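You operate a simulated robot arm through the tools that you are given. There is no shell and no other tool. Be economical: measure what you need, move in short steps, check, and stop when the job is done.

Carry out the task below with a simulated two-armed robot. There is one attempt and no reset: what you move stays moved.

Task
Put the black ring patch on the top of the valve bench away in the yellow tray on the strip table. Screw the cap back on the grey bottle. Take the rope case and put it on the top of the patch press bench. Take the green scrub pad with a round knob on the top of the valve bench and put it away on the top of the patch press bench. Put the green peg on top of the grey round patch. Put the white fender on the top of the table by the strip machine. Take the bench card and leave it on top of the folded blue sheet. Do these in any order. Set down upright: rope case, bench card.

The check looks at the end state, three seconds after you hand in, the way a careful person would. Anything else that was tipped, shoved, dropped, spilled or broken makes it a failure. A push-on lid holds only when it is set on centred and level and pressed home; a screw cap is set on level and turned clockwise until tight. Flat cloth is picked up by pressing the open fingertips on it (5 to 10 N) and closing them slowly along it; thin cloth reads only 2 to 8 mm in the jaws.

Robot
Two 7-joint arms with two-finger parallel grippers on one trunk, on a base that drives. Base frame: it is fixed to the floor where the robot stands at the start and does not move with it; the origin is under the middle of the robot, x ahead of it, y to its left, z up. Units: mm, degrees, N and s.
The left shoulder is at the start at [-82, 119, 851], the right one opposite. With the tool pointing down near the work surface each hand reaches from about 140 to 580 mm from the robot's upright axis, wherever it stands, measured 20 degrees to its own side. Places, roughly: bench card [12000, -7000, 1000]; black ring patch (9x9x3 cm) [500, -100, 800]; folded blue sheet (26x17x3 cm) [12000, -6400, 900]; green peg (4x4x5 cm) [2300, -3100, 800]; green scrub pad with a round knob (6x5x5 cm) [1600, 300, 800]; grey bottle (8x8x23 cm) [800, -1000, 900]; grey round patch (9x9x3 cm) [2100, -2800, 600]; rope case [1000, -1000, 750]; top of the patch press bench [3100, 100, 800]; top of the table by the strip machine [-300, -9300, 800]; white fender (8x8x31 cm) [-400, -11800, 900]; yellow tray on the strip table (16x26 cm) [6160, 220, 800]. Payload 3.43 kg a hand.
The tool frame of a hand sits at the grasp point between the pads (the TCP): z along the fingers, y along the line on which they close. The tips reach 30 mm beyond it. Largest opening 94 mm; finger width 28, thickness 10; the body of the gripper, 50 by 96 mm, starts 55 mm behind the TCP.
Orientation is told as [roll, pitch, yaw] about the base's x, y, z axes, in that order, counted from this pose: with the fingers straight down and closing along the base's y, the tool's x points along the base's -x, its y along +y and its z along -z.

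Tools
- The arms move only by the tool servo_tool. It takes "left_targets", "right_targets" or both (then of equal length, played together; a hand with none holds still); each is a list of rows, each a list of 2 entries, a list of its own where there are three numbers: the shift along the tool's x, y, z in cm, then the turn, a rotation vector about the tool's x, y, z in degrees. In form: [[[tx, ty, tz], [wx, wy, wz]], ...]. A call has 1 to 20 rows; each row shifts and turns the commanded pose from where the row before left it, along the tool's axes as they then stand. "left_jaw" and "right_jaw" are, for a hand that has rows, the gripper command, from -1 (shut) to 1 (fully open), values between in proportion, set as the call begins (left out, the last holds). Each row takes 0.2 s and may step no farther than 50 mm and 8.6 degrees from the row before; otherwise, or with a gripper value out of range, the whole call is refused. A pose out of reach is approached as far as the arm can. The call stops where the force on the tool passes 40 N (or 10 N more than at its start, if that is more) or the arm is blocked; 0.2 s more then pass. Each finger travels about 153 mm/s and halts on what it meets, pressing with about 40 N; the grip force reading is that of the motor and also rises with nothing between the fingers. The clock runs only during rows and for 0.2 s after the last one: add rows that do not move to give the fingers time. It gives the time, the measured TCP pose, the force on the tool (base axes), the opening and the grip force at its end, in the units of the frame above (readings bear some noise), with the torque about the TCP (base axes, N m) and any sound that the robot's microphone picked up.
- Cameras (640 x 400 px; columns grow to the right, rows downward): "scene" is now at [33.5, -21.3, 1557.9]; the picture's right is [-0.30, -0.95, 0.00], its down [-0.75, 0.24, -0.62] and it looks along [0.59, -0.19, -0.79] (base axes); focal length 274 px, centre (320, 200). "left" rides on the left gripper at [76, -14, -102] in its tool frame; the picture's right is [0.18, 0.98, 0.00], its down [-0.75, 0.14, -0.64] and it looks along [-0.63, 0.12, 0.77] (tool axes); focal length 243 px, centre (320, 200). "right" rides on the right gripper at [76, 14, -102] in its tool frame; the picture's right is [-0.18, 0.98, 0.00], its down [-0.75, -0.14, -0.64] and it looks along [-0.63, -0.12, 0.77] (tool axes); focal length 243 px, centre (320, 200). There is no depth. A picture from a camera that has moved, and an enlarged one, comes with that camera's place and axes in the base frame and with its lens. The place of the scene camera against the robot may be out by one fixed shift of up to 12 mm in any direction.
- grab_frame(camera): a new picture of that camera. The clock stands still meanwhile.
- slide_trunk(by): slides the trunk up (or, below 0, down) by that many mm; the arms and the scene camera ride with it, the base frame stays. It gives what a move gives, with no picture.
- drive_base(legs): drives the robot by 1 to 6 legs, each [ahead, left, turn to the left] in mm, mm and degrees, along the robot's own axes; the way and the turn of a leg run together, so that a leg with both is an arc; at most 1500 mm and 180 degrees a leg. The arms and the cameras ride along, it lands a little off, and it stops where it bumps. It gives what a move gives.
- head_to(pan, tilt): turns the head with the scene camera to pan (to the left, within 143 degrees either way) and tilt (down, from -29 to 69), counted from straight ahead of the robot. It gives what a move gives.
- close_up(camera, box): a new picture of the part [left, top, right, bottom] of that camera's present view, enlarged. The clock stands still meanwhile.
- finish_job(): hands the job in; it is judged then, once.

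Work in short steps. Places have to be worked out from the pictures, the camera data and where the tool is seen: move nearer, look again, correct. Check each grasp and each placing, and mend what went wrong. You have 196 turns and 176 pictures in all, those below and enlarged ones among them. Open the grippers and draw the arms clear of the work before you hand the job in, unless the task says otherwise; then end with one line.

The tools are called after "Request:" by a JSON object that holds its "api" and its "payload". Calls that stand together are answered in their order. servo_tool: Moves the arms, as the interface text tells. Its arguments: {"type":"object","properties":{"left_targets":{"type":"array","items":{"type":"array"}},"left_jaw":{"type":"number"},"right_targets":{"type":"array","items":{"type":"array"}},"right_jaw":{"type":"number"}},"required":[]} The other tools are called the same way: slide_trunk (by) slides the trunk up or down; drive_base (legs) drives the base; head_to (pan, tilt) turns the head that bears the scene camera; grab_frame (camera) takes a picture; close_up (camera, box) takes an enlarged picture of a part of a camera's view; finish_job () hands the job in.

At the start:

```text
time_s: 0.0
left_tcp_pos: [296.4, 26.3, 1069.1]
left_ee_rot: [0.0, 0.0, -0.1]
left_ft_force: [-0.3, 0.0, -0.1]
left_wrist_torque: [0.0, -0.03, -0.02]
left_finger_gap: 94.1
left_finger_force: 0.2
right_tcp_pos: [339.3, -264.2, 1087.8]
right_ee_rot: [0.1, 0.0, -0.1]
right_ft_force: [-0.2, -0.6, 0.4]
right_wrist_torque: [0.02, 0.0, 0.0]
right_finger_gap: 93.9
right_finger_force: 0.0
trunk travel left (down, up): [-275.0, 60.0]
robot x, y, heading: [-1.1, 0.1, -0.2]
head pan, tilt: [-17.6, 52.0]
```

scene: 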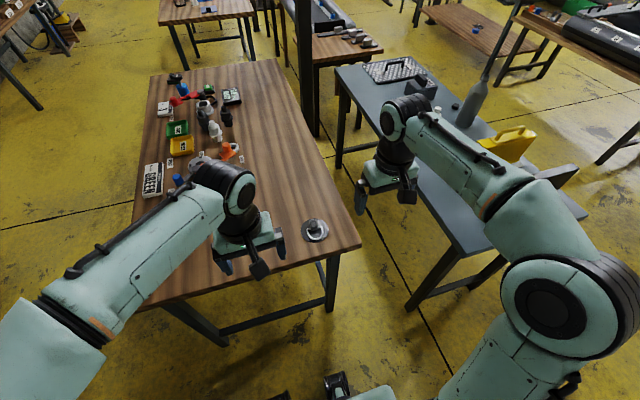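
right: 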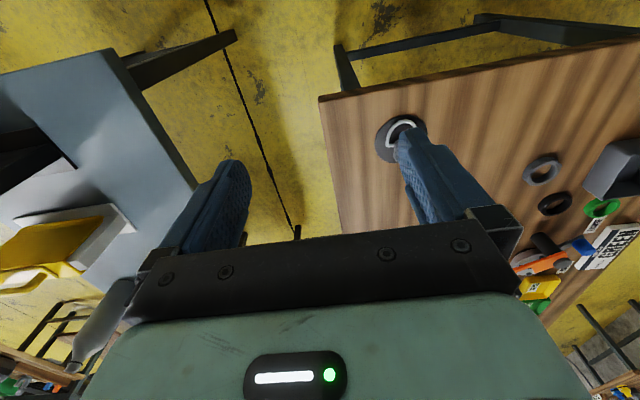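
left: 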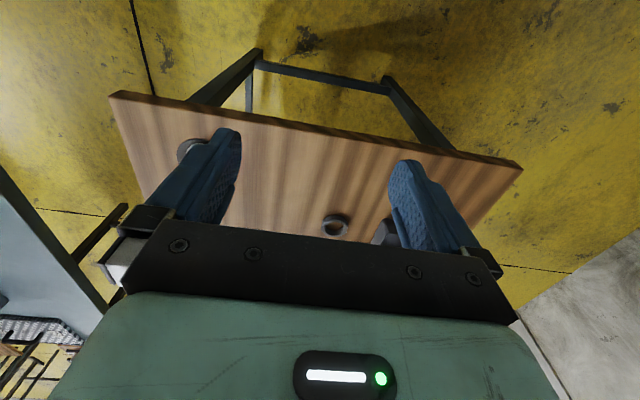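

I start by looking closely at the near bench and the things on it.

Request:
{"api": "close_up", "payload": {"camera": "scene", "box": [260, 180, 380, 255]}}

Request:
{"api": "close_up", "payload": {"camera": "scene", "box": [130, 60, 290, 200]}}

Request:
{"api": "close_up", "payload": {"camera": "scene", "box": [330, 40, 640, 230]}}

```text
5.33 times, centred on (320, 218) of scene
camera zoom: at [33.5, -21.3, 1557.9], right [-0.3, -0.95, 0.0], down [-0.75, 0.24, -0.62], along [0.59, -0.19, -0.79], focal length 1458 px, centre (320, 107)
```

zoom: 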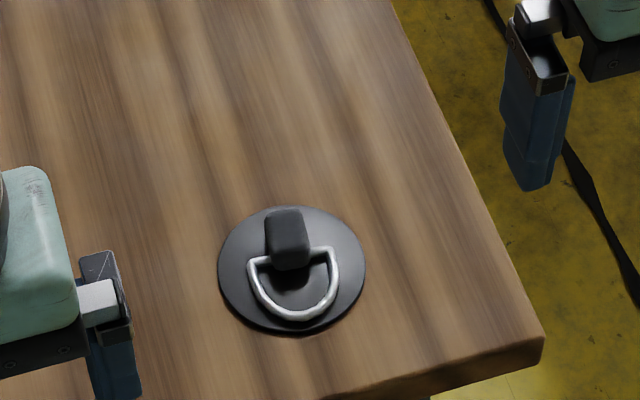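

```text
2.86 times, centred on (210, 130) of scene
camera zoom: at [33.5, -21.3, 1557.9], right [-0.3, -0.95, 0.0], down [-0.75, 0.24, -0.62], along [0.59, -0.19, -0.79], focal length 781 px, centre (634, 400)
```

zoom: 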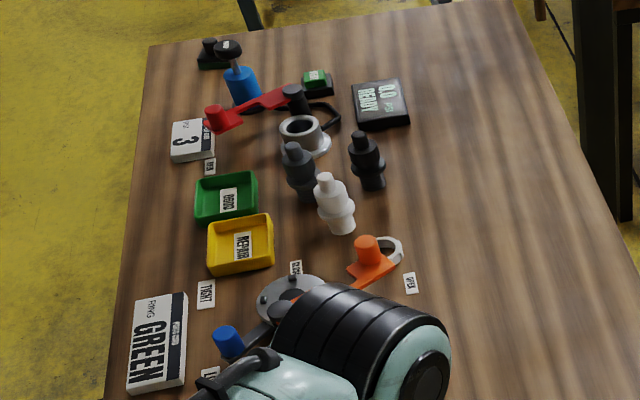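

```text
2.06 times, centred on (485, 135) of scene
camera zoom: at [33.5, -21.3, 1557.9], right [-0.3, -0.95, 0.0], down [-0.75, 0.24, -0.62], along [0.59, -0.19, -0.79], focal length 565 px, centre (-21, 334)
```

zoom: 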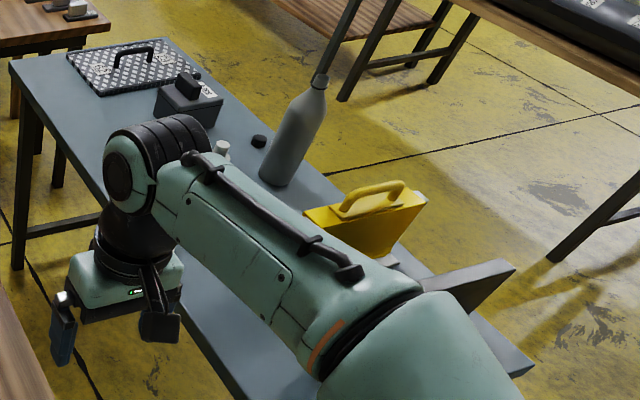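

The ring patch has a black tab standing in its middle with a D-ring; I judge it at about [490, -148, 775]. I bring the right hand above it and look.

Request:
{"api": "servo_tool", "payload": {"right_targets": [[[-3, 2.3, 2.5], [0, 0, 0]], [[-3, 2.3, 2.5], [0, 0, 0]], [[-3, 2.3, 2.5], [0, 0, 0]], [[-3, 2.3, 2.5], [0, 0, 0]], [[-3, 2.3, 2.5], [0, 0, 0]], [[0, 0, 0], [0, 0, 0]]], "right_jaw": 1}}

Request:
{"api": "grab_frame", "payload": {"camera": "right"}}

Request:
{"api": "grab_frame", "payload": {"camera": "scene"}}

```text
time_s: 1.4
left_tcp_pos: [296.1, 26.4, 1069.7]
left_ee_rot: [-0.1, 0.0, 0.1]
left_ft_force: [-0.1, -0.1, 1.3]
left_wrist_torque: [-0.01, 0.01, 0.01]
left_finger_gap: 94.1
left_finger_force: 0.2
right_tcp_pos: [489.5, -149.7, 961.8]
right_ee_rot: [0.0, -0.1, 0.0]
right_ft_force: [-0.2, 0.2, 0.4]
right_wrist_torque: [0.01, 0.0, 0.0]
right_finger_gap: 94.2
right_finger_force: 0.1
trunk travel left (down, up): [-275.0, 60.0]
robot x, y, heading: [2.1, 3.1, 0.1]
head pan, tilt: [-17.6, 52.0]
```

```text
169 pictures are left
camera right: at [411.4, -134.1, 1065.2], right [0.18, 0.98, 0.0], down [0.75, -0.14, 0.64], along [0.63, -0.12, -0.77], focal length 243 px, centre (320, 200)
```

right: 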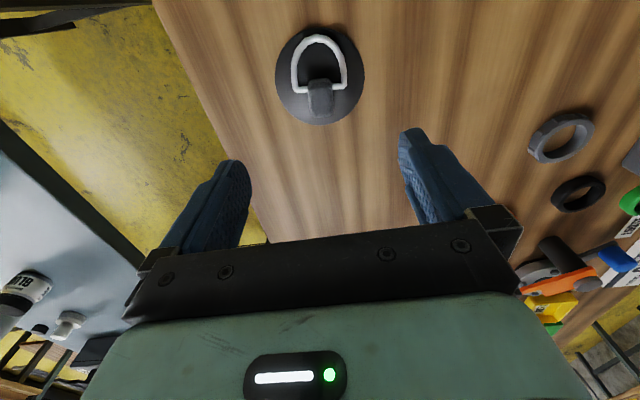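

```text
168 pictures are left
camera scene: at [32.7, -21.7, 1557.9], right [-0.3, -0.95, 0.0], down [-0.75, 0.24, -0.62], along [0.59, -0.19, -0.79], focal length 274 px, centre (320, 200)
```

scene: 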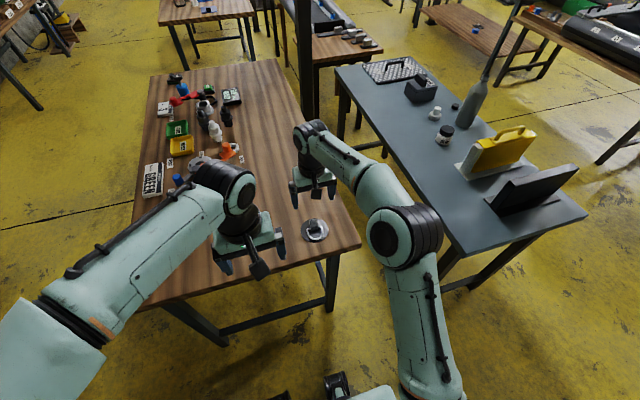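

The tab lies nearly below the TCP, fingers closing across it. I go down part way and look again.

Request:
{"api": "servo_tool", "payload": {"right_targets": [[[0, 0, 4], [0, 0, 0]], [[0, 0, 4], [0, 0, 0]], [[0, 0, 2], [0, 0, 0]], [[0, 0, 0], [0, 0, 0]]]}}

Request:
{"api": "grab_frame", "payload": {"camera": "right"}}

Request:
{"api": "close_up", "payload": {"camera": "scene", "box": [260, 180, 380, 255]}}

```text
time_s: 2.4
left_tcp_pos: [296.2, 26.1, 1069.6]
left_ee_rot: [0.0, -0.1, 0.0]
left_ft_force: [0.5, -0.3, 0.2]
left_wrist_torque: [0.01, -0.01, 0.01]
left_finger_gap: 93.7
left_finger_force: 0.0
right_tcp_pos: [487.0, -148.5, 863.5]
right_ee_rot: [0.0, 0.1, 0.1]
right_ft_force: [0.4, 0.1, 0.1]
right_wrist_torque: [-0.05, 0.01, -0.04]
right_finger_gap: 94.0
right_finger_force: 0.1
trunk travel left (down, up): [-275.0, 60.0]
robot x, y, heading: [1.6, -5.0, -0.1]
head pan, tilt: [-17.6, 52.0]
```

```text
167 pictures are left
camera right: at [410.6, -132.8, 965.6], right [0.18, 0.98, 0.0], down [0.75, -0.14, 0.64], along [0.63, -0.12, -0.77], focal length 243 px, centre (320, 200)
```

right: 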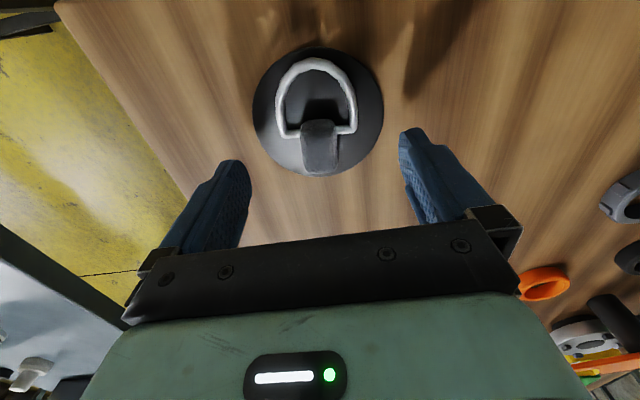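

```text
5.33 times, centred on (320, 218) of scene
camera zoom: at [33.4, -21.3, 1557.9], right [-0.3, -0.95, 0.0], down [-0.75, 0.24, -0.62], along [0.59, -0.19, -0.79], focal length 1458 px, centre (320, 107)
```

zoom: 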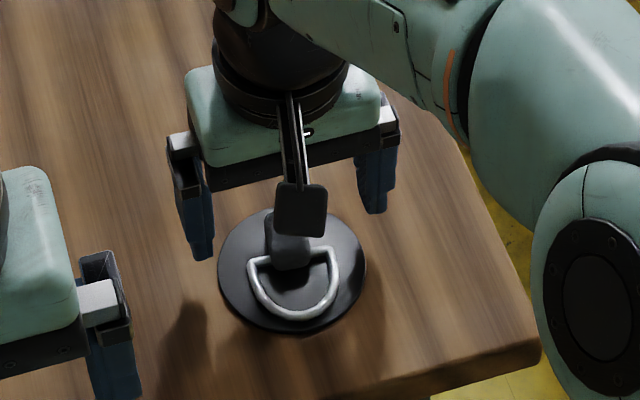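

Tab centre at roughly [489, -148], tips 833. I narrow the jaws to about 55 mm so the fingers come down beside the tab, and descend slowly.

Request:
{"api": "servo_tool", "payload": {"right_targets": [[[0, 0, 1], [0, 0, 0]], [[0, 0, 1], [0, 0, 0]], [[0, 0, 0], [0, 0, 0]]], "right_jaw": 0.17}}

Request:
{"api": "grab_frame", "payload": {"camera": "right"}}

```text
time_s: 3.2
left_tcp_pos: [295.9, 26.1, 1068.4]
left_ee_rot: [0.0, 0.0, 0.0]
left_ft_force: [0.4, 0.4, -0.5]
left_wrist_torque: [0.04, -0.05, 0.03]
left_finger_gap: 93.9
left_finger_force: 0.0
right_tcp_pos: [489.8, -148.6, 841.3]
right_ee_rot: [-0.2, 0.1, 0.0]
right_ft_force: [0.3, 0.5, -0.3]
right_wrist_torque: [0.01, 0.01, 0.03]
right_finger_gap: 55.3
right_finger_force: 0.0
trunk travel left (down, up): [-275.0, 60.0]
robot x, y, heading: [-0.8, -0.7, -0.0]
head pan, tilt: [-17.6, 52.0]
```

```text
165 pictures are left
camera right: at [411.8, -133.4, 944.4], right [0.18, 0.98, 0.0], down [0.75, -0.14, 0.64], along [0.63, -0.12, -0.77], focal length 243 px, centre (320, 200)
```

right: 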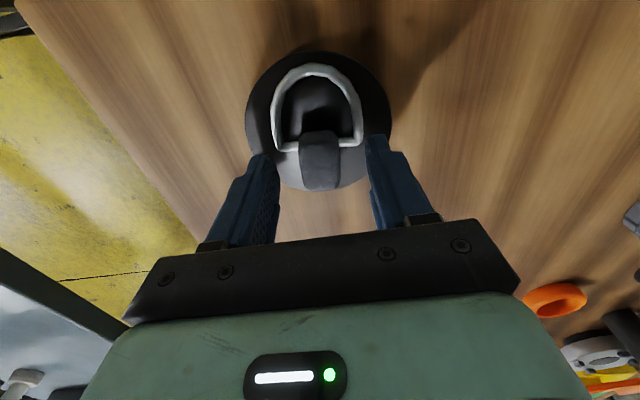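

Well centred across the tab; tips at ~811. I descend in small steps until touch.

Request:
{"api": "servo_tool", "payload": {"right_targets": [[[0, 0, 0.5], [0, 0, 0]], [[0, 0, 0.5], [0, 0, 0]], [[0, 0, 0], [0, 0, 0]]]}}

Request:
{"api": "grab_frame", "payload": {"camera": "right"}}

```text
time_s: 4.0
left_tcp_pos: [295.6, 26.0, 1069.1]
left_ee_rot: [0.0, -0.1, 0.0]
left_ft_force: [-0.2, -0.5, 0.2]
left_wrist_torque: [-0.02, 0.04, 0.0]
left_finger_gap: 94.2
left_finger_force: 0.1
right_tcp_pos: [489.4, -150.0, 834.4]
right_ee_rot: [0.0, -0.1, -0.1]
right_ft_force: [-2.5, -0.4, 8.6]
right_wrist_torque: [-0.04, 0.12, 0.06]
right_finger_gap: 55.0
right_finger_force: 0.5
trunk travel left (down, up): [-275.0, 60.0]
robot x, y, heading: [-1.0, -0.9, 0.0]
head pan, tilt: [-17.6, 52.0]
```

```text
164 pictures are left
camera right: at [411.5, -133.8, 936.1], right [0.18, 0.98, 0.0], down [0.75, -0.14, 0.64], along [0.63, -0.12, -0.77], focal length 243 px, centre (320, 200)
```

right: 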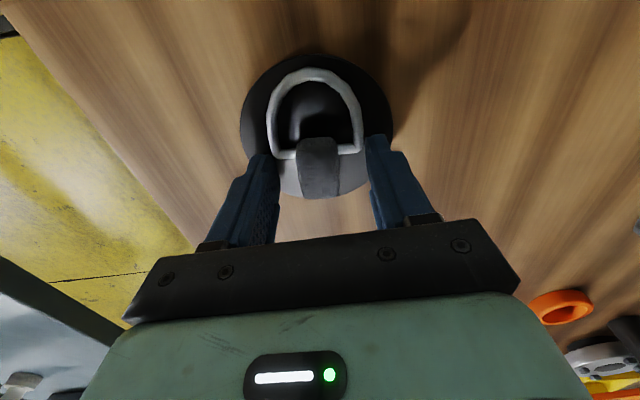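

Touched the disc (8.6 N) with tips at ~804. I back off 3 mm and close on the tab.

Request:
{"api": "servo_tool", "payload": {"right_targets": [[[0, 0, -0.4], [0, 0, 0]], [[0, 0, 0], [0, 0, 0]]]}}

Request:
{"api": "servo_tool", "payload": {"right_targets": [[[0, 0, 0], [0, 0, 0]], [[0, 0, 0], [0, 0, 0]], [[0, 0, 0], [0, 0, 0]]], "right_jaw": -1}}

Request:
{"api": "servo_tool", "payload": {"right_targets": [[[0, 0, -3], [0, 0, 0]], [[0, 0, -4], [0, 0, 0]], [[0, 0, -4], [0, 0, 0]], [[0, 0, 0], [0, 0, 0]]]}}

Request:
{"api": "grab_frame", "payload": {"camera": "right"}}

```text
time_s: 4.6
left_tcp_pos: [297.0, 27.0, 1067.9]
left_ee_rot: [0.0, 0.0, 0.0]
left_ft_force: [-0.9, -0.5, 0.5]
left_wrist_torque: [-0.01, -0.01, -0.01]
left_finger_gap: 93.9
left_finger_force: 0.2
right_tcp_pos: [489.4, -147.6, 835.3]
right_ee_rot: [0.0, -0.1, 0.0]
right_ft_force: [-0.6, -0.5, -0.1]
right_wrist_torque: [-0.02, 0.03, -0.02]
right_finger_gap: 55.0
right_finger_force: 0.2
trunk travel left (down, up): [-275.0, 60.0]
robot x, y, heading: [3.5, 2.1, -0.0]
head pan, tilt: [-17.6, 52.0]
```

```text
time_s: 5.4
left_tcp_pos: [295.6, 27.3, 1069.7]
left_ee_rot: [-0.1, 0.0, 0.0]
left_ft_force: [-0.6, -0.3, -0.6]
left_wrist_torque: [0.01, -0.01, 0.02]
left_finger_gap: 94.0
left_finger_force: 0.1
right_tcp_pos: [488.4, -148.3, 836.3]
right_ee_rot: [0.0, 0.0, 0.0]
right_ft_force: [0.1, 0.9, -0.1]
right_wrist_torque: [-0.01, -0.01, 0.0]
right_finger_gap: 52.8
right_finger_force: 40.0
trunk travel left (down, up): [-275.0, 60.0]
robot x, y, heading: [-1.7, -0.6, -0.1]
head pan, tilt: [-17.6, 52.0]
```

```text
time_s: 6.4
left_tcp_pos: [297.6, 27.6, 1068.8]
left_ee_rot: [0.0, 0.0, 0.1]
left_ft_force: [1.2, 0.2, -0.4]
left_wrist_torque: [0.01, 0.0, -0.01]
left_finger_gap: 94.0
left_finger_force: 0.0
right_tcp_pos: [487.7, -149.5, 947.4]
right_ee_rot: [0.0, 0.0, -0.1]
right_ft_force: [0.9, 0.4, -1.3]
right_wrist_torque: [-0.04, 0.01, -0.01]
right_finger_gap: 52.8
right_finger_force: 39.5
trunk travel left (down, up): [-275.0, 60.0]
robot x, y, heading: [3.5, 0.2, 0.0]
head pan, tilt: [-17.6, 52.0]
```

```text
163 pictures are left
camera right: at [410.9, -134.3, 1049.6], right [0.18, 0.98, 0.0], down [0.75, -0.14, 0.64], along [0.63, -0.12, -0.77], focal length 243 px, centre (320, 200)
```

right: 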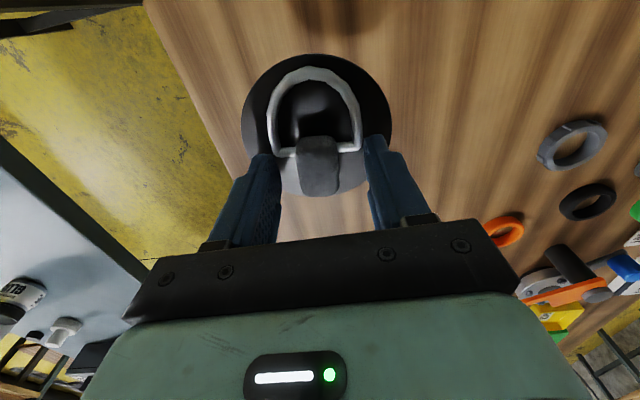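

The patch is held (gap 52.8, it moved with the hand). I draw the hand in and up, then strafe left of the bench and go to its far end for the scrub pad.

Request:
{"api": "servo_tool", "payload": {"right_targets": [[[3, 0, -4], [0, 0, 0]], [[4, -1, -3], [0, 0, 0]], [[4, -3, -3], [0, 0, 0]], [[4, -3, -3], [0, 0, 0]], [[0, -3, 0], [0, 0, 0]], [[0, 0, 0], [0, 0, 0]]]}}

Request:
{"api": "drive_base", "payload": {"legs": [[0, 800, 0], [1430, 0, 0], [0, 0, -90]]}}

Request:
{"api": "head_to", "payload": {"pan": 15, "tilt": 50}}

Request:
{"api": "grab_frame", "payload": {"camera": "scene"}}

```text
refused: row 2 steps farther than a row can; nothing moved
```

```text
time_s: 24.3
left_tcp_pos: [1434.2, 502.4, 1068.3]
left_ee_rot: [0.1, -0.1, -90.2]
left_ft_force: [-0.2, -0.2, 0.5]
left_wrist_torque: [-0.01, 0.0, 0.0]
left_finger_gap: 94.0
left_finger_force: 0.0
right_tcp_pos: [1258.3, 309.9, 946.6]
right_ee_rot: [0.0, 0.0, -90.1]
right_ft_force: [0.1, 0.3, -0.5]
right_wrist_torque: [-0.03, -0.01, 0.0]
right_finger_gap: 52.9
right_finger_force: 40.1
trunk travel left (down, up): [-275.0, 60.0]
robot x, y, heading: [1406.4, 794.5, -89.9]
head pan, tilt: [-17.6, 52.0]
```

```text
time_s: 25.2
left_tcp_pos: [1433.6, 502.3, 1068.2]
left_ee_rot: [0.1, 0.1, -90.1]
left_ft_force: [0.6, 0.2, -0.3]
left_wrist_torque: [0.0, 0.01, 0.01]
left_finger_gap: 94.0
left_finger_force: 0.2
right_tcp_pos: [1257.5, 309.2, 946.7]
right_ee_rot: [0.0, 0.0, -90.1]
right_ft_force: [0.2, 1.1, -0.7]
right_wrist_torque: [-0.05, -0.02, 0.01]
right_finger_gap: 52.9
right_finger_force: 40.5
trunk travel left (down, up): [-275.0, 60.0]
robot x, y, heading: [1409.3, 799.5, -90.1]
head pan, tilt: [15.0, 50.0]
```

```text
162 pictures are left
camera scene: at [1433.1, 768.9, 1560.5], right [-0.97, -0.26, 0.0], down [-0.2, 0.74, -0.64], along [0.17, -0.62, -0.77], focal length 274 px, centre (320, 200)
```

scene: 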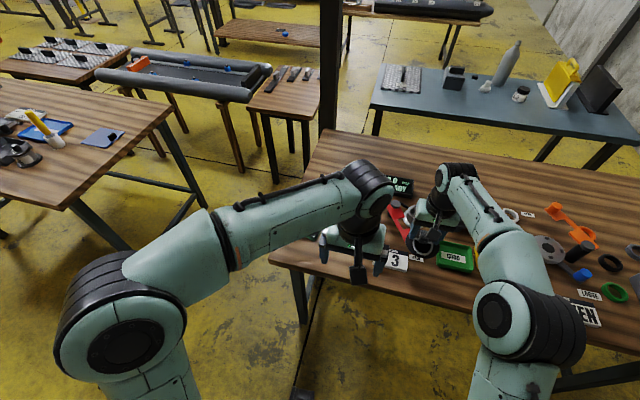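

Note: the arm move was refused (row too long), so the drive went with the hand low — nothing touched, forces are calm. I raise the right hand now and look with the left camera.

Request:
{"api": "servo_tool", "payload": {"right_targets": [[[1, 0, -4], [0, 0, 0]], [[2, -1, -4], [0, 0, 0]], [[3, -1, -3], [0, 0, 0]], [[3, -2, -3], [0, 0, 0]], [[3, -3, 0], [0, 0, 0]], [[0, 0, 0], [0, 0, 0]]]}}

Request:
{"api": "grab_frame", "payload": {"camera": "left"}}

Request:
{"api": "grab_frame", "payload": {"camera": "scene"}}

```text
time_s: 26.6
left_tcp_pos: [1433.7, 501.1, 1069.0]
left_ee_rot: [0.0, 0.0, -90.1]
left_ft_force: [0.6, -0.2, 0.5]
left_wrist_torque: [0.01, 0.03, 0.01]
left_finger_gap: 94.0
left_finger_force: 0.0
right_tcp_pos: [1189.7, 430.4, 1085.9]
right_ee_rot: [0.0, 0.0, -90.0]
right_ft_force: [0.3, -0.4, -1.8]
right_wrist_torque: [-0.02, 0.0, -0.03]
right_finger_gap: 53.1
right_finger_force: 39.7
trunk travel left (down, up): [-275.0, 60.0]
robot x, y, heading: [1408.9, 796.2, -90.4]
head pan, tilt: [15.0, 50.0]
```

```text
161 pictures are left
camera left: at [1419.5, 577.5, 1171.7], right [0.98, 0.18, 0.0], down [0.14, -0.75, 0.64], along [0.12, -0.63, -0.77], focal length 243 px, centre (320, 200)
```

left: 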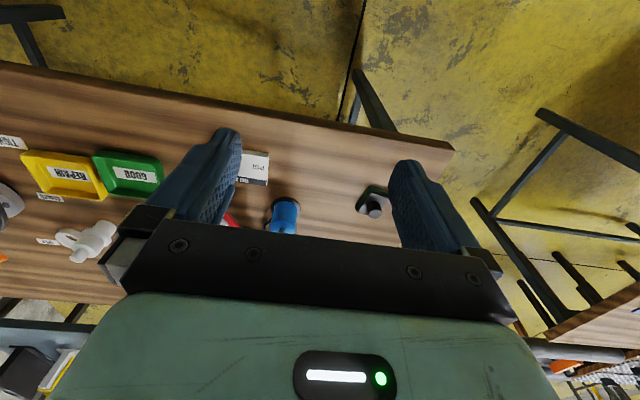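

```text
160 pictures are left
camera scene: at [1433.8, 768.2, 1560.5], right [-0.97, -0.26, 0.0], down [-0.2, 0.74, -0.64], along [0.17, -0.62, -0.77], focal length 274 px, centre (320, 200)
```

scene: 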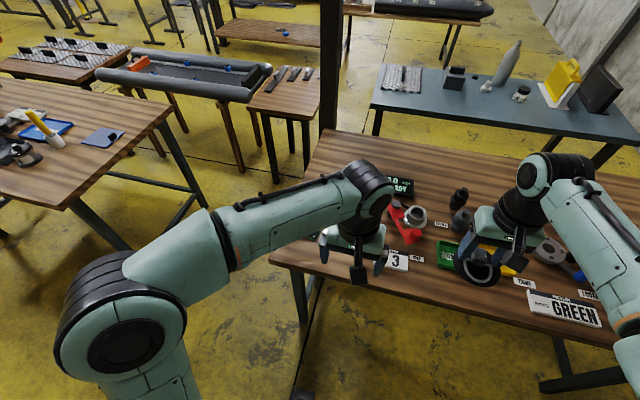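

The pad with knob shows at about [1580, 297, 820]. I move the left hand above it.

Request:
{"api": "servo_tool", "payload": {"left_targets": [[[-3.4, 2.4, 1.5], [0, 0, 0]], [[-3.4, 2.4, 1.5], [0, 0, 0]], [[-3.4, 2.4, 1.5], [0, 0, 0]], [[-3.4, 2.4, 1.5], [0, 0, 0]], [[-3.4, 2.4, 1.5], [0, 0, 0]], [[-3.4, 2.4, 1.5], [0, 0, 0]], [[0, 0, 0], [0, 0, 0]]], "left_jaw": 1}}

Request:
{"api": "grab_frame", "payload": {"camera": "left"}}

```text
time_s: 28.2
left_tcp_pos: [1579.0, 296.6, 981.3]
left_ee_rot: [0.1, -0.1, -90.0]
left_ft_force: [0.3, -0.8, 0.3]
left_wrist_torque: [-0.01, 0.01, -0.03]
left_finger_gap: 94.2
left_finger_force: 0.1
right_tcp_pos: [1188.0, 432.5, 1087.7]
right_ee_rot: [0.0, 0.0, -90.1]
right_ft_force: [0.8, -0.4, -0.8]
right_wrist_torque: [0.0, -0.01, 0.04]
right_finger_gap: 53.0
right_finger_force: 39.8
trunk travel left (down, up): [-275.0, 60.0]
robot x, y, heading: [1407.2, 794.2, -89.8]
head pan, tilt: [15.0, 50.0]
```

```text
159 pictures are left
camera left: at [1563.3, 374.3, 1083.0], right [0.98, 0.18, 0.0], down [0.14, -0.75, 0.64], along [0.12, -0.63, -0.77], focal length 243 px, centre (320, 200)
```

left: 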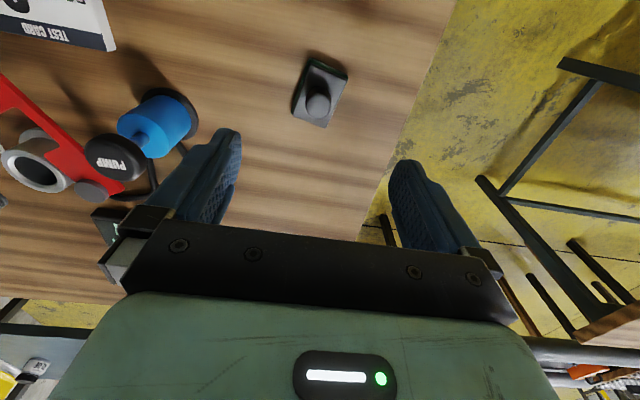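

Knob at about [1576, 295]. I narrow the jaws, descend to z≈872 and look.

Request:
{"api": "servo_tool", "payload": {"left_targets": [[[-0.1, -0.3, 3.7], [0, 0, 0]], [[0, 0, 3.7], [0, 0, 0]], [[0, 0, 3.5], [0, 0, 0]], [[0, 0, 0], [0, 0, 0]]], "left_jaw": 0.3}}

Request:
{"api": "grab_frame", "payload": {"camera": "left"}}

Request:
{"api": "close_up", "payload": {"camera": "scene", "box": [240, 180, 400, 290]}}

```text
time_s: 29.2
left_tcp_pos: [1574.0, 295.7, 868.1]
left_ee_rot: [0.0, -0.1, -90.1]
left_ft_force: [0.1, 0.1, -0.7]
left_wrist_torque: [0.01, 0.0, 0.08]
left_finger_gap: 60.9
left_finger_force: 0.0
right_tcp_pos: [1189.7, 431.3, 1087.2]
right_ee_rot: [0.0, 0.0, -90.1]
right_ft_force: [0.1, 0.3, -0.4]
right_wrist_torque: [0.01, -0.01, -0.01]
right_finger_gap: 52.6
right_finger_force: 39.5
trunk travel left (down, up): [-275.0, 60.0]
robot x, y, heading: [1409.9, 796.9, -90.1]
head pan, tilt: [15.0, 50.0]
```

```text
158 pictures are left
camera left: at [1559.9, 372.0, 971.0], right [0.98, 0.18, 0.0], down [0.14, -0.75, 0.64], along [0.12, -0.63, -0.77], focal length 243 px, centre (320, 200)
```

left: 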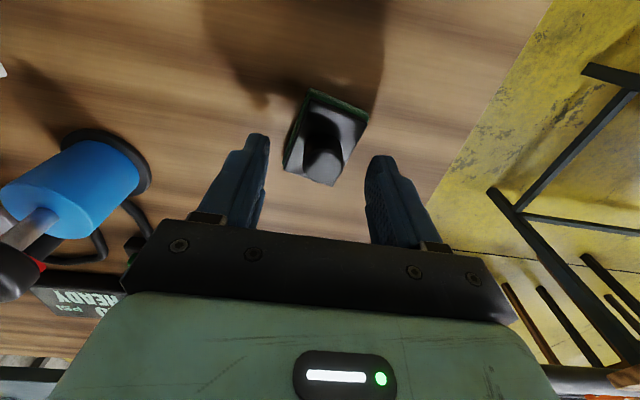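

```text
3.64 times, centred on (320, 235) of scene
camera zoom: at [1433.1, 769.2, 1560.5], right [-0.97, -0.26, 0.0], down [-0.2, 0.74, -0.64], along [0.17, -0.62, -0.77], focal length 994 px, centre (320, 73)
```

zoom: 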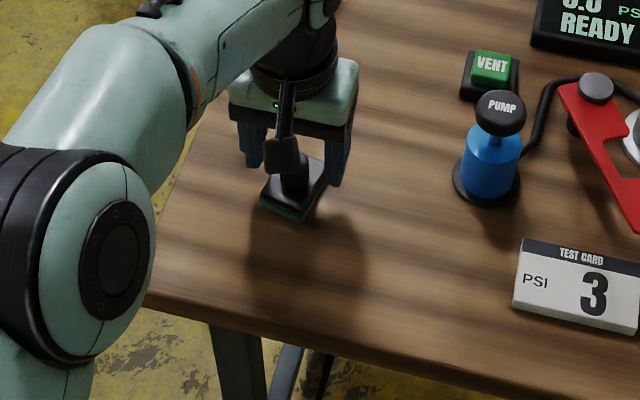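

The knob sits between the fingers. I descend in 5 mm steps.

Request:
{"api": "servo_tool", "payload": {"left_targets": [[[0, 0.1, 0.5], [0, 0, 0]], [[0, 0, 0.5], [0, 0, 0]], [[0, 0, 0.5], [0, 0, 0]], [[0, 0, 0], [0, 0, 0]]]}}

Request:
{"api": "grab_frame", "payload": {"camera": "left"}}

```text
time_s: 30.2
left_tcp_pos: [1574.6, 295.4, 853.7]
left_ee_rot: [-0.1, 0.0, -90.1]
left_ft_force: [-0.4, 0.4, 0.6]
left_wrist_torque: [-0.02, 0.01, 0.05]
left_finger_gap: 61.0
left_finger_force: 0.1
right_tcp_pos: [1189.4, 431.6, 1086.5]
right_ee_rot: [0.0, 0.1, -90.1]
right_ft_force: [0.9, -0.4, -1.1]
right_wrist_torque: [0.03, -0.03, -0.01]
right_finger_gap: 52.9
right_finger_force: 39.6
trunk travel left (down, up): [-275.0, 60.0]
robot x, y, heading: [1405.9, 800.7, -90.1]
head pan, tilt: [15.0, 50.0]
```

```text
156 pictures are left
camera left: at [1560.5, 372.4, 957.4], right [0.98, 0.18, 0.0], down [0.14, -0.75, 0.64], along [0.12, -0.63, -0.77], focal length 243 px, centre (320, 200)
```

left: 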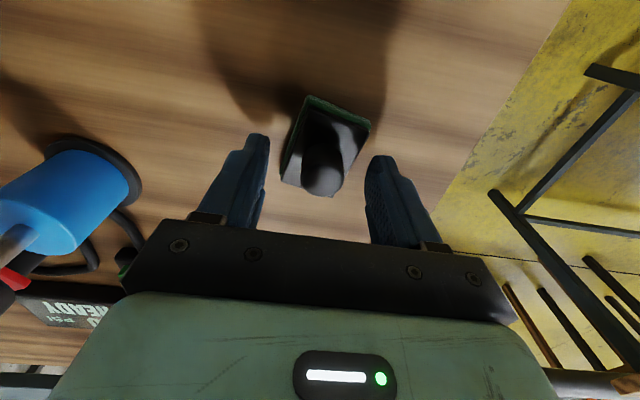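

Tips at ~824, beside the knob. Close.

Request:
{"api": "servo_tool", "payload": {"left_targets": [[[0, 0, 0], [0, 0, 0]], [[0, 0, 0], [0, 0, 0]], [[0, 0, 0], [0, 0, 0]]], "left_jaw": -1}}

Request:
{"api": "servo_tool", "payload": {"left_targets": [[[0, 0, -4], [0, 0, 0]], [[0, 0, -4], [0, 0, 0]], [[0, 0, -4], [0, 0, 0]], [[0, 0, 0], [0, 0, 0]]]}}

Request:
{"api": "grab_frame", "payload": {"camera": "left"}}

```text
time_s: 31.0
left_tcp_pos: [1575.0, 295.9, 855.2]
left_ee_rot: [0.2, 0.0, -90.0]
left_ft_force: [-0.5, -0.5, 0.1]
left_wrist_torque: [0.07, 0.06, 0.03]
left_finger_gap: 24.3
left_finger_force: 39.7
right_tcp_pos: [1188.9, 430.8, 1087.7]
right_ee_rot: [-0.1, 0.0, -90.1]
right_ft_force: [0.6, -0.3, -1.2]
right_wrist_torque: [-0.02, 0.03, 0.02]
right_finger_gap: 52.6
right_finger_force: 40.3
trunk travel left (down, up): [-275.0, 60.0]
robot x, y, heading: [1407.4, 795.8, -90.1]
head pan, tilt: [15.0, 50.0]
```

```text
time_s: 32.0
left_tcp_pos: [1573.9, 296.6, 973.7]
left_ee_rot: [0.0, -0.1, -90.1]
left_ft_force: [-0.1, 0.7, -0.3]
left_wrist_torque: [0.04, 0.0, 0.02]
left_finger_gap: 24.3
left_finger_force: 40.1
right_tcp_pos: [1187.6, 430.2, 1086.4]
right_ee_rot: [0.1, 0.0, -90.1]
right_ft_force: [-0.3, 0.5, -0.5]
right_wrist_torque: [0.0, 0.0, 0.01]
right_finger_gap: 52.9
right_finger_force: 39.6
trunk travel left (down, up): [-275.0, 60.0]
robot x, y, heading: [1407.9, 798.0, -90.1]
head pan, tilt: [15.0, 50.0]
```

```text
155 pictures are left
camera left: at [1559.2, 373.5, 1078.0], right [0.98, 0.18, 0.0], down [0.14, -0.75, 0.64], along [0.12, -0.63, -0.77], focal length 243 px, centre (320, 200)
```

left: 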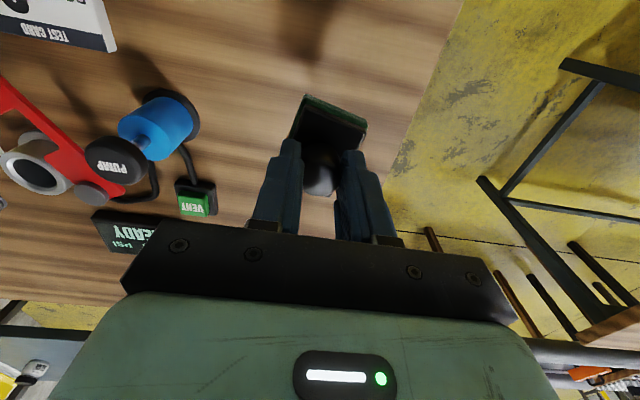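

Both items are held. I draw the left arm in, then turn to face +x to see the press bench.

Request:
{"api": "servo_tool", "payload": {"left_targets": [[[3.4, -2.4, -1.7], [0, 0, 0]], [[3.4, -2.4, -1.7], [0, 0, 0]], [[3.4, -2.4, -1.7], [0, 0, 0]], [[3.4, -2.4, -1.7], [0, 0, 0]], [[3.4, -2.4, -1.7], [0, 0, 0]], [[3.4, -2.4, -1.7], [0, 0, 0]], [[0, 0, 0], [0, 0, 0]]]}}

Request:
{"api": "drive_base", "payload": {"legs": [[-150, 0, 0], [0, 0, 75]]}}

Request:
{"api": "head_to", "payload": {"pan": 0, "tilt": 25}}

Request:
{"api": "grab_frame", "payload": {"camera": "scene"}}

```text
time_s: 33.6
left_tcp_pos: [1431.6, 502.9, 1076.5]
left_ee_rot: [0.0, 0.0, -90.1]
left_ft_force: [0.1, -0.5, -1.0]
left_wrist_torque: [-0.05, 0.0, 0.0]
left_finger_gap: 24.2
left_finger_force: 39.8
right_tcp_pos: [1188.4, 429.5, 1087.5]
right_ee_rot: [0.0, 0.1, -90.0]
right_ft_force: [0.5, -0.3, -1.1]
right_wrist_torque: [-0.02, 0.04, -0.01]
right_finger_gap: 53.0
right_finger_force: 39.8
trunk travel left (down, up): [-275.0, 60.0]
robot x, y, heading: [1409.2, 799.1, -90.1]
head pan, tilt: [15.0, 50.0]
```

```text
time_s: 38.2
left_tcp_pos: [1698.4, 895.7, 1075.1]
left_ee_rot: [0.0, -0.1, -15.2]
left_ft_force: [0.4, -0.2, -0.3]
left_wrist_torque: [0.0, -0.02, -0.01]
left_finger_gap: 24.2
left_finger_force: 39.9
right_tcp_pos: [1704.9, 642.5, 1087.9]
right_ee_rot: [-0.1, -0.1, -15.1]
right_ft_force: [0.4, -0.2, -0.5]
right_wrist_torque: [-0.01, 0.0, 0.02]
right_finger_gap: 52.7
right_finger_force: 39.8
trunk travel left (down, up): [-275.0, 60.0]
robot x, y, heading: [1405.0, 949.8, -15.1]
head pan, tilt: [15.0, 50.0]
```

```text
time_s: 39.1
left_tcp_pos: [1699.7, 894.1, 1074.6]
left_ee_rot: [0.0, 0.0, -15.1]
left_ft_force: [0.5, 0.0, -1.8]
left_wrist_torque: [-0.05, -0.01, -0.01]
left_finger_gap: 24.1
left_finger_force: 40.6
right_tcp_pos: [1705.3, 642.0, 1087.0]
right_ee_rot: [0.0, 0.0, -15.0]
right_ft_force: [-0.1, 0.0, -1.8]
right_wrist_torque: [0.0, 0.03, -0.02]
right_finger_gap: 52.7
right_finger_force: 40.6
trunk travel left (down, up): [-275.0, 60.0]
robot x, y, heading: [1406.6, 946.6, -15.0]
head pan, tilt: [0.0, 25.0]
```

```text
154 pictures are left
camera scene: at [1460.3, 937.2, 1597.9], right [-0.26, -0.97, 0.0], down [-0.41, 0.11, -0.91], along [0.87, -0.24, -0.42], focal length 274 px, centre (320, 200)
```

scene: 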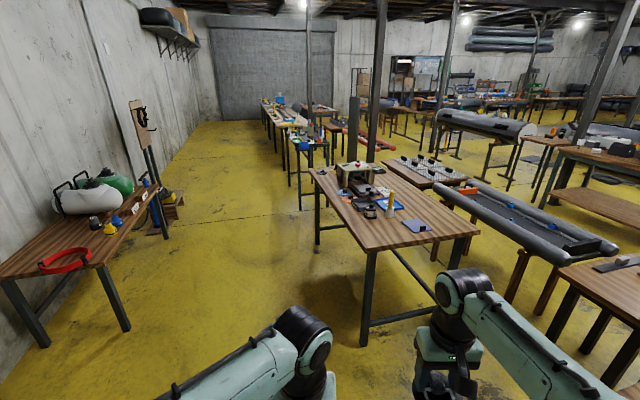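

The press bench spans about x 2480–3750, y −283…397; its near-left end looks empty. A closer look.

Request:
{"api": "close_up", "payload": {"camera": "scene", "box": [290, 140, 490, 265]}}

Request:
{"api": "close_up", "payload": {"camera": "scene", "box": [220, 60, 420, 185]}}

```text
3.20 times, centred on (390, 202) of scene
camera zoom: at [1460.3, 937.2, 1597.9], right [-0.26, -0.97, 0.0], down [-0.41, 0.11, -0.91], along [0.87, -0.24, -0.42], focal length 875 px, centre (96, 192)
```

zoom: 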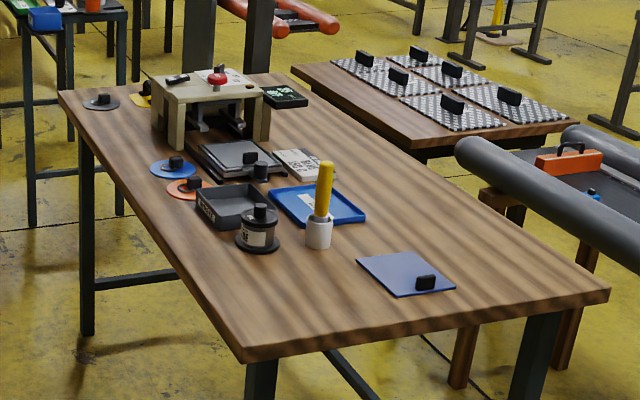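

```text
3.20 times, centred on (320, 122) of scene
camera zoom: at [1460.3, 937.2, 1597.9], right [-0.26, -0.97, 0.0], down [-0.41, 0.11, -0.91], along [0.87, -0.24, -0.42], focal length 875 px, centre (320, 448)
```

zoom: 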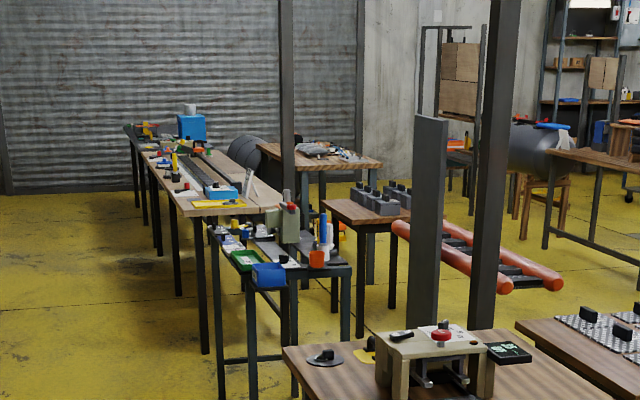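

Near end is free around [2640, 290]. I drive to about (2480, 800) facing −y.

Request:
{"api": "drive_base", "payload": {"legs": [[0, 0, 15], [1075, 0, 0], [0, 0, -90], [150, 0, 0]]}}

Request:
{"api": "head_to", "payload": {"pan": 10, "tilt": 52}}

Request:
{"api": "grab_frame", "payload": {"camera": "scene"}}

Request:
{"api": "grab_frame", "payload": {"camera": "left"}}

```text
time_s: 50.3
left_tcp_pos: [2505.4, 499.0, 1074.9]
left_ee_rot: [0.0, 0.0, -89.8]
left_ft_force: [-0.2, 0.1, -0.3]
left_wrist_torque: [0.02, -0.02, 0.02]
left_finger_gap: 24.1
left_finger_force: 39.5
right_tcp_pos: [2264.0, 425.5, 1087.9]
right_ee_rot: [0.0, 0.0, -89.6]
right_ft_force: [0.6, -0.8, -1.0]
right_wrist_torque: [-0.01, 0.01, 0.0]
right_finger_gap: 53.0
right_finger_force: 40.2
trunk travel left (down, up): [-275.0, 60.0]
robot x, y, heading: [2480.5, 793.1, -89.7]
head pan, tilt: [0.0, 25.0]
```

```text
time_s: 51.2
left_tcp_pos: [2505.9, 499.7, 1074.5]
left_ee_rot: [0.0, 0.0, -89.8]
left_ft_force: [-0.3, 0.1, -0.5]
left_wrist_torque: [0.02, 0.05, 0.01]
left_finger_gap: 24.4
left_finger_force: 40.1
right_tcp_pos: [2262.4, 426.4, 1086.4]
right_ee_rot: [-0.1, 0.0, -89.7]
right_ft_force: [-0.3, 0.0, -0.1]
right_wrist_torque: [0.01, 0.0, 0.03]
right_finger_gap: 53.0
right_finger_force: 40.0
trunk travel left (down, up): [-275.0, 60.0]
robot x, y, heading: [2482.0, 793.9, -89.8]
head pan, tilt: [10.0, 52.0]
```

```text
151 pictures are left
camera scene: at [2499.1, 766.3, 1557.9], right [-0.98, -0.18, 0.0], down [-0.14, 0.78, -0.62], along [0.11, -0.61, -0.79], focal length 274 px, centre (320, 200)
```

scene: 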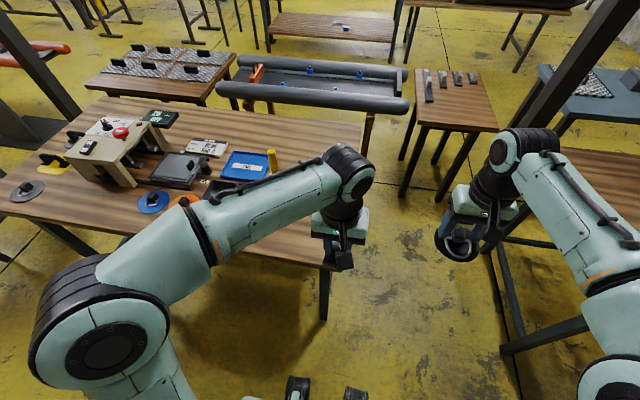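

```text
150 pictures are left
camera left: at [2490.8, 576.2, 1177.8], right [0.98, 0.19, 0.0], down [0.14, -0.75, 0.64], along [0.12, -0.63, -0.77], focal length 243 px, centre (320, 200)
```

left: 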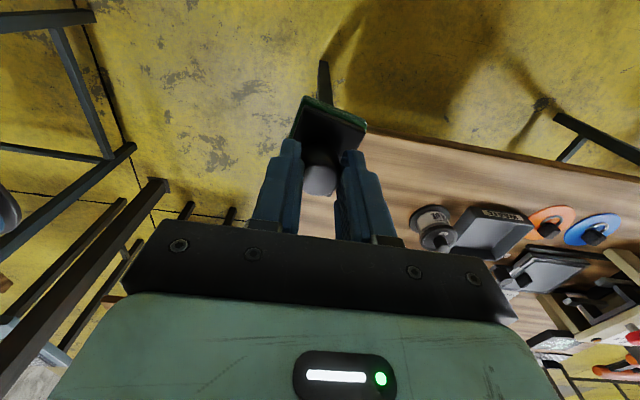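

Pot edge at x≈2740; I put the pad at about [2600, 300]. First move over it at z≈950.

Request:
{"api": "servo_tool", "payload": {"left_targets": [[[-4, 1.9, 1], [0, 0, 0]], [[-4, 1.9, 1], [0, 0, 0]], [[-4, 1.9, 1], [0, 0, 0]], [[-4, 1.9, 2], [0, 0, 0]], [[-4, 1.9, 2], [0, 0, 0]], [[0, 0, 4.5], [0, 0, 0]], [[0, 0, 0], [0, 0, 0]]]}}

Request:
{"api": "grab_frame", "payload": {"camera": "left"}}

```text
time_s: 52.8
left_tcp_pos: [2602.8, 297.5, 959.4]
left_ee_rot: [0.1, 0.0, -89.7]
left_ft_force: [0.2, 0.0, -0.7]
left_wrist_torque: [-0.03, -0.01, 0.01]
left_finger_gap: 24.1
left_finger_force: 40.4
right_tcp_pos: [2263.7, 426.2, 1087.4]
right_ee_rot: [0.0, 0.1, -89.8]
right_ft_force: [0.5, 1.2, -0.6]
right_wrist_torque: [0.03, -0.01, 0.01]
right_finger_gap: 52.7
right_finger_force: 40.2
trunk travel left (down, up): [-275.0, 60.0]
robot x, y, heading: [2476.7, 795.6, -89.8]
head pan, tilt: [10.0, 52.0]
```

```text
149 pictures are left
camera left: at [2588.0, 374.4, 1062.7], right [0.98, 0.19, 0.0], down [0.14, -0.75, 0.64], along [0.12, -0.63, -0.77], focal length 243 px, centre (320, 200)
```

left: 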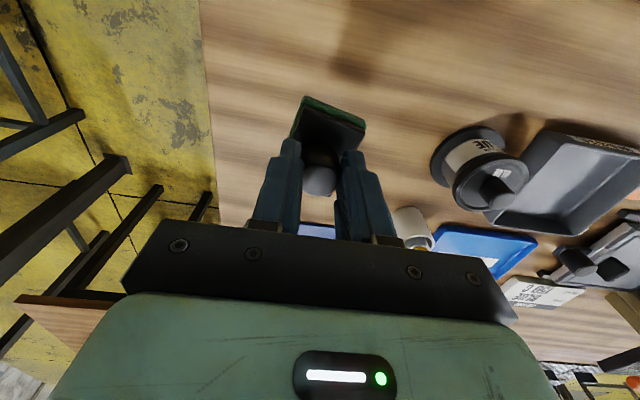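

Clear spot below. Now down: 90 mm, then small steps until touch.

Request:
{"api": "servo_tool", "payload": {"left_targets": [[[0, 0, 4.5], [0, 0, 0]], [[0, 0, 4], [0, 0, 0]], [[0, 0, 0.7], [0, 0, 0]], [[0, 0, 0.5], [0, 0, 0]], [[0, 0, 0], [0, 0, 0]]]}}

```text
time_s: 54.0
left_tcp_pos: [2601.2, 300.0, 862.6]
left_ee_rot: [0.0, 0.1, -89.7]
left_ft_force: [0.6, 0.2, -0.6]
left_wrist_torque: [0.02, -0.01, 0.01]
left_finger_gap: 23.9
left_finger_force: 40.2
right_tcp_pos: [2263.5, 426.7, 1086.7]
right_ee_rot: [0.0, 0.1, -89.7]
right_ft_force: [-0.1, 0.1, -1.1]
right_wrist_torque: [-0.01, -0.02, 0.02]
right_finger_gap: 53.0
right_finger_force: 40.2
trunk travel left (down, up): [-275.0, 60.0]
robot x, y, heading: [2479.3, 789.6, -89.8]
head pan, tilt: [10.0, 52.0]
```

Still free; down a few mm more until contact.

Request:
{"api": "servo_tool", "payload": {"left_targets": [[[0, 0, 0.3], [0, 0, 0]], [[0, 0, 0.3], [0, 0, 0]], [[0, 0, 0.2], [0, 0, 0]], [[0, 0, 0], [0, 0, 0]]]}}

```text
time_s: 55.0
left_tcp_pos: [2602.7, 300.0, 856.1]
left_ee_rot: [-0.1, -0.1, -89.7]
left_ft_force: [-0.2, 0.8, 7.6]
left_wrist_torque: [0.17, 0.03, -0.03]
left_finger_gap: 24.2
left_finger_force: 40.2
right_tcp_pos: [2263.5, 426.6, 1087.1]
right_ee_rot: [0.0, 0.1, -89.8]
right_ft_force: [0.2, -0.6, -0.3]
right_wrist_torque: [-0.02, 0.01, -0.01]
right_finger_gap: 52.7
right_finger_force: 40.4
trunk travel left (down, up): [-275.0, 60.0]
robot x, y, heading: [2479.5, 793.9, -89.5]
head pan, tilt: [10.0, 52.0]
```

It rests (7.6 N). Open, lift, draw back and look.

Request:
{"api": "servo_tool", "payload": {"left_targets": [[[0, 0, 0], [0, 0, 0]], [[0, 0, 0], [0, 0, 0]]], "left_jaw": 0.3}}

Request:
{"api": "servo_tool", "payload": {"left_targets": [[[0, 0, -4], [0, 0, 0]], [[0, 0, -4], [0, 0, 0]], [[0, 0, -4], [0, 0, 0]], [[4, -1.9, -2], [0, 0, 0]], [[4, -1.9, -2], [0, 0, 0]], [[4, -1.9, -2], [0, 0, 0]], [[4, -1.9, -2], [0, 0, 0]], [[4, -1.9, -2], [0, 0, 0]], [[0, 0, 0], [0, 0, 0]]]}}

Request:
{"api": "grab_frame", "payload": {"camera": "left"}}

```text
time_s: 55.6
left_tcp_pos: [2601.1, 300.0, 853.9]
left_ee_rot: [-0.1, 0.0, -89.8]
left_ft_force: [-0.1, 0.5, 0.3]
left_wrist_torque: [-0.01, 0.0, 0.0]
left_finger_gap: 61.1
left_finger_force: 0.1
right_tcp_pos: [2264.0, 426.8, 1086.7]
right_ee_rot: [0.0, 0.0, -89.7]
right_ft_force: [-0.7, 1.1, -1.5]
right_wrist_torque: [-0.03, 0.0, -0.02]
right_finger_gap: 52.9
right_finger_force: 39.5
trunk travel left (down, up): [-275.0, 60.0]
robot x, y, heading: [2483.1, 794.1, -89.8]
head pan, tilt: [10.0, 52.0]
```

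```text
time_s: 57.6
left_tcp_pos: [2505.3, 499.8, 1073.8]
left_ee_rot: [0.1, 0.0, -89.7]
left_ft_force: [0.1, 0.5, -0.2]
left_wrist_torque: [0.01, -0.02, 0.01]
left_finger_gap: 61.1
left_finger_force: 0.1
right_tcp_pos: [2263.1, 426.3, 1087.8]
right_ee_rot: [0.0, 0.0, -89.7]
right_ft_force: [0.1, 0.0, -0.5]
right_wrist_torque: [0.01, -0.01, 0.01]
right_finger_gap: 52.9
right_finger_force: 39.8
trunk travel left (down, up): [-275.0, 60.0]
robot x, y, heading: [2479.5, 796.0, -89.5]
head pan, tilt: [10.0, 52.0]
```

```text
148 pictures are left
camera left: at [2490.5, 576.9, 1177.5], right [0.98, 0.19, 0.0], down [0.14, -0.75, 0.64], along [0.12, -0.63, -0.77], focal length 243 px, centre (320, 200)
```

left: 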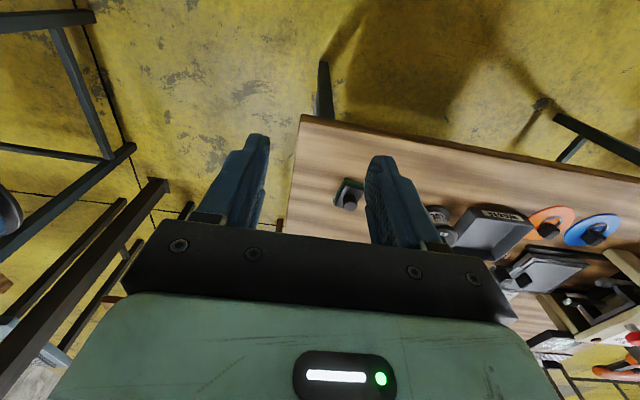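

The pad stands on the bench. Now to the yellow tray: back off, turn to +x and drive along the aisle at y≈950.

Request:
{"api": "drive_base", "payload": {"legs": [[-170, 0, 0], [0, 0, 90], [1500, 0, 0], [1100, 0, 0]]}}

Request:
{"api": "head_to", "payload": {"pan": -25, "tilt": 28}}

Request:
{"api": "grab_frame", "payload": {"camera": "scene"}}

```text
time_s: 75.2
left_tcp_pos: [5379.3, 978.3, 1074.5]
left_ee_rot: [0.0, 0.0, -0.7]
left_ft_force: [-0.2, 0.1, 0.0]
left_wrist_torque: [-0.03, -0.03, -0.01]
left_finger_gap: 61.2
left_finger_force: 0.0
right_tcp_pos: [5448.8, 736.1, 1087.5]
right_ee_rot: [0.0, 0.1, -0.6]
right_ft_force: [0.3, 0.0, -1.5]
right_wrist_torque: [-0.01, 0.02, -0.01]
right_finger_gap: 52.8
right_finger_force: 40.1
trunk travel left (down, up): [-275.0, 60.0]
robot x, y, heading: [5088.3, 962.1, -0.7]
head pan, tilt: [10.0, 52.0]
```

```text
time_s: 76.2
left_tcp_pos: [5379.4, 978.9, 1074.5]
left_ee_rot: [0.0, 0.0, -0.6]
left_ft_force: [0.5, 0.3, 0.2]
left_wrist_torque: [-0.01, 0.0, 0.01]
left_finger_gap: 60.9
left_finger_force: 0.0
right_tcp_pos: [5450.5, 735.5, 1085.4]
right_ee_rot: [0.0, -0.1, -0.8]
right_ft_force: [-0.7, 0.1, -0.4]
right_wrist_torque: [0.0, 0.03, 0.0]
right_finger_gap: 52.9
right_finger_force: 40.1
trunk travel left (down, up): [-275.0, 60.0]
robot x, y, heading: [5081.0, 959.1, -0.9]
head pan, tilt: [-25.0, 28.0]
```

```text
147 pictures are left
camera scene: at [5129.7, 920.9, 1593.1], right [-0.43, -0.9, 0.0], down [-0.42, 0.2, -0.88], along [0.8, -0.38, -0.47], focal length 274 px, centre (320, 200)
```

scene: 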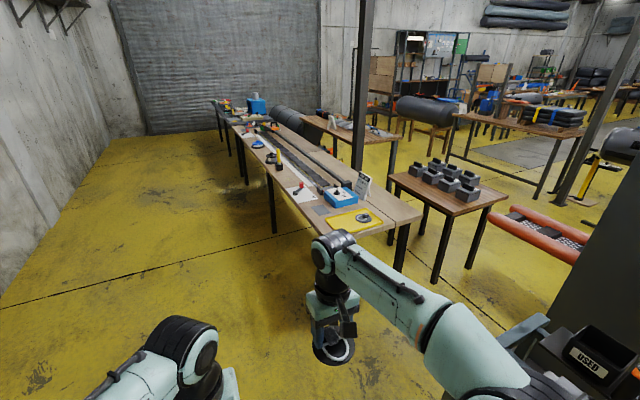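

The yellow tray is there with something in it already; closer look.

Request:
{"api": "close_up", "payload": {"camera": "scene", "box": [300, 165, 430, 246]}}

Request:
{"api": "drive_base", "payload": {"legs": [[1250, 0, 0.8], [0, 0, -90], [180, 0, 0]]}}

Request:
{"api": "head_to", "payload": {"pan": -10, "tilt": 50}}

Request:
{"api": "grab_frame", "payload": {"camera": "scene"}}

```text
4.92 times, centred on (365, 206) of scene
camera zoom: at [5129.7, 920.9, 1593.1], right [-0.43, -0.9, 0.0], down [-0.42, 0.2, -0.88], along [0.8, -0.38, -0.47], focal length 1346 px, centre (98, 173)
```

zoom: 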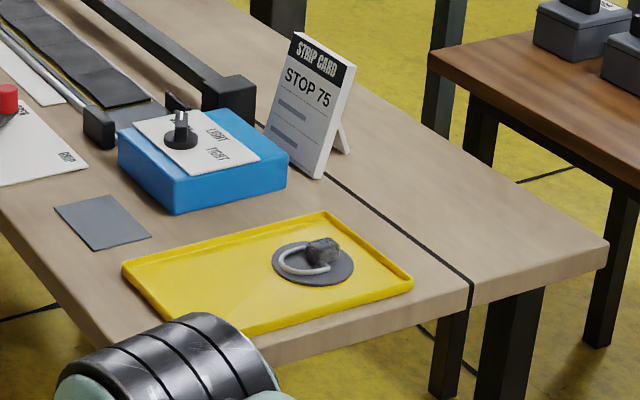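

```text
time_s: 87.5
left_tcp_pos: [6359.0, 467.3, 1075.1]
left_ee_rot: [0.0, 0.0, -90.8]
left_ft_force: [0.0, -0.1, 0.6]
left_wrist_torque: [0.03, 0.0, 0.01]
left_finger_gap: 61.1
left_finger_force: 0.0
right_tcp_pos: [6115.4, 397.2, 1087.3]
right_ee_rot: [0.0, 0.0, -90.8]
right_ft_force: [-0.1, -0.6, -1.5]
right_wrist_torque: [0.01, 0.02, 0.01]
right_finger_gap: 52.7
right_finger_force: 40.4
trunk travel left (down, up): [-275.0, 60.0]
robot x, y, heading: [6337.2, 763.4, -90.4]
head pan, tilt: [-25.0, 28.0]
```

```text
time_s: 88.3
left_tcp_pos: [6359.9, 468.3, 1075.5]
left_ee_rot: [0.1, 0.0, -90.9]
left_ft_force: [0.5, -1.5, 0.3]
left_wrist_torque: [0.02, -0.01, -0.01]
left_finger_gap: 61.0
left_finger_force: 0.1
right_tcp_pos: [6115.7, 399.1, 1088.0]
right_ee_rot: [0.0, 0.0, -90.8]
right_ft_force: [-0.4, 0.2, -0.7]
right_wrist_torque: [-0.01, 0.01, 0.02]
right_finger_gap: 52.9
right_finger_force: 40.2
trunk travel left (down, up): [-275.0, 60.0]
robot x, y, heading: [6338.0, 761.1, -91.0]
head pan, tilt: [-10.0, 50.0]
```

```text
145 pictures are left
camera scene: at [6331.2, 732.1, 1560.5], right [-0.98, 0.19, 0.0], down [0.14, 0.75, -0.64], along [-0.12, -0.63, -0.77], focal length 274 px, centre (320, 200)
```

scene: 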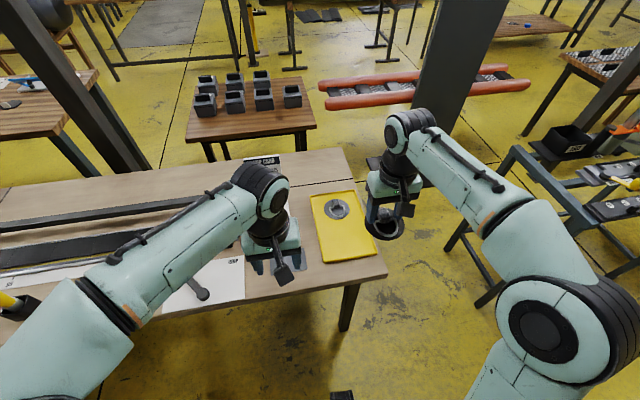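

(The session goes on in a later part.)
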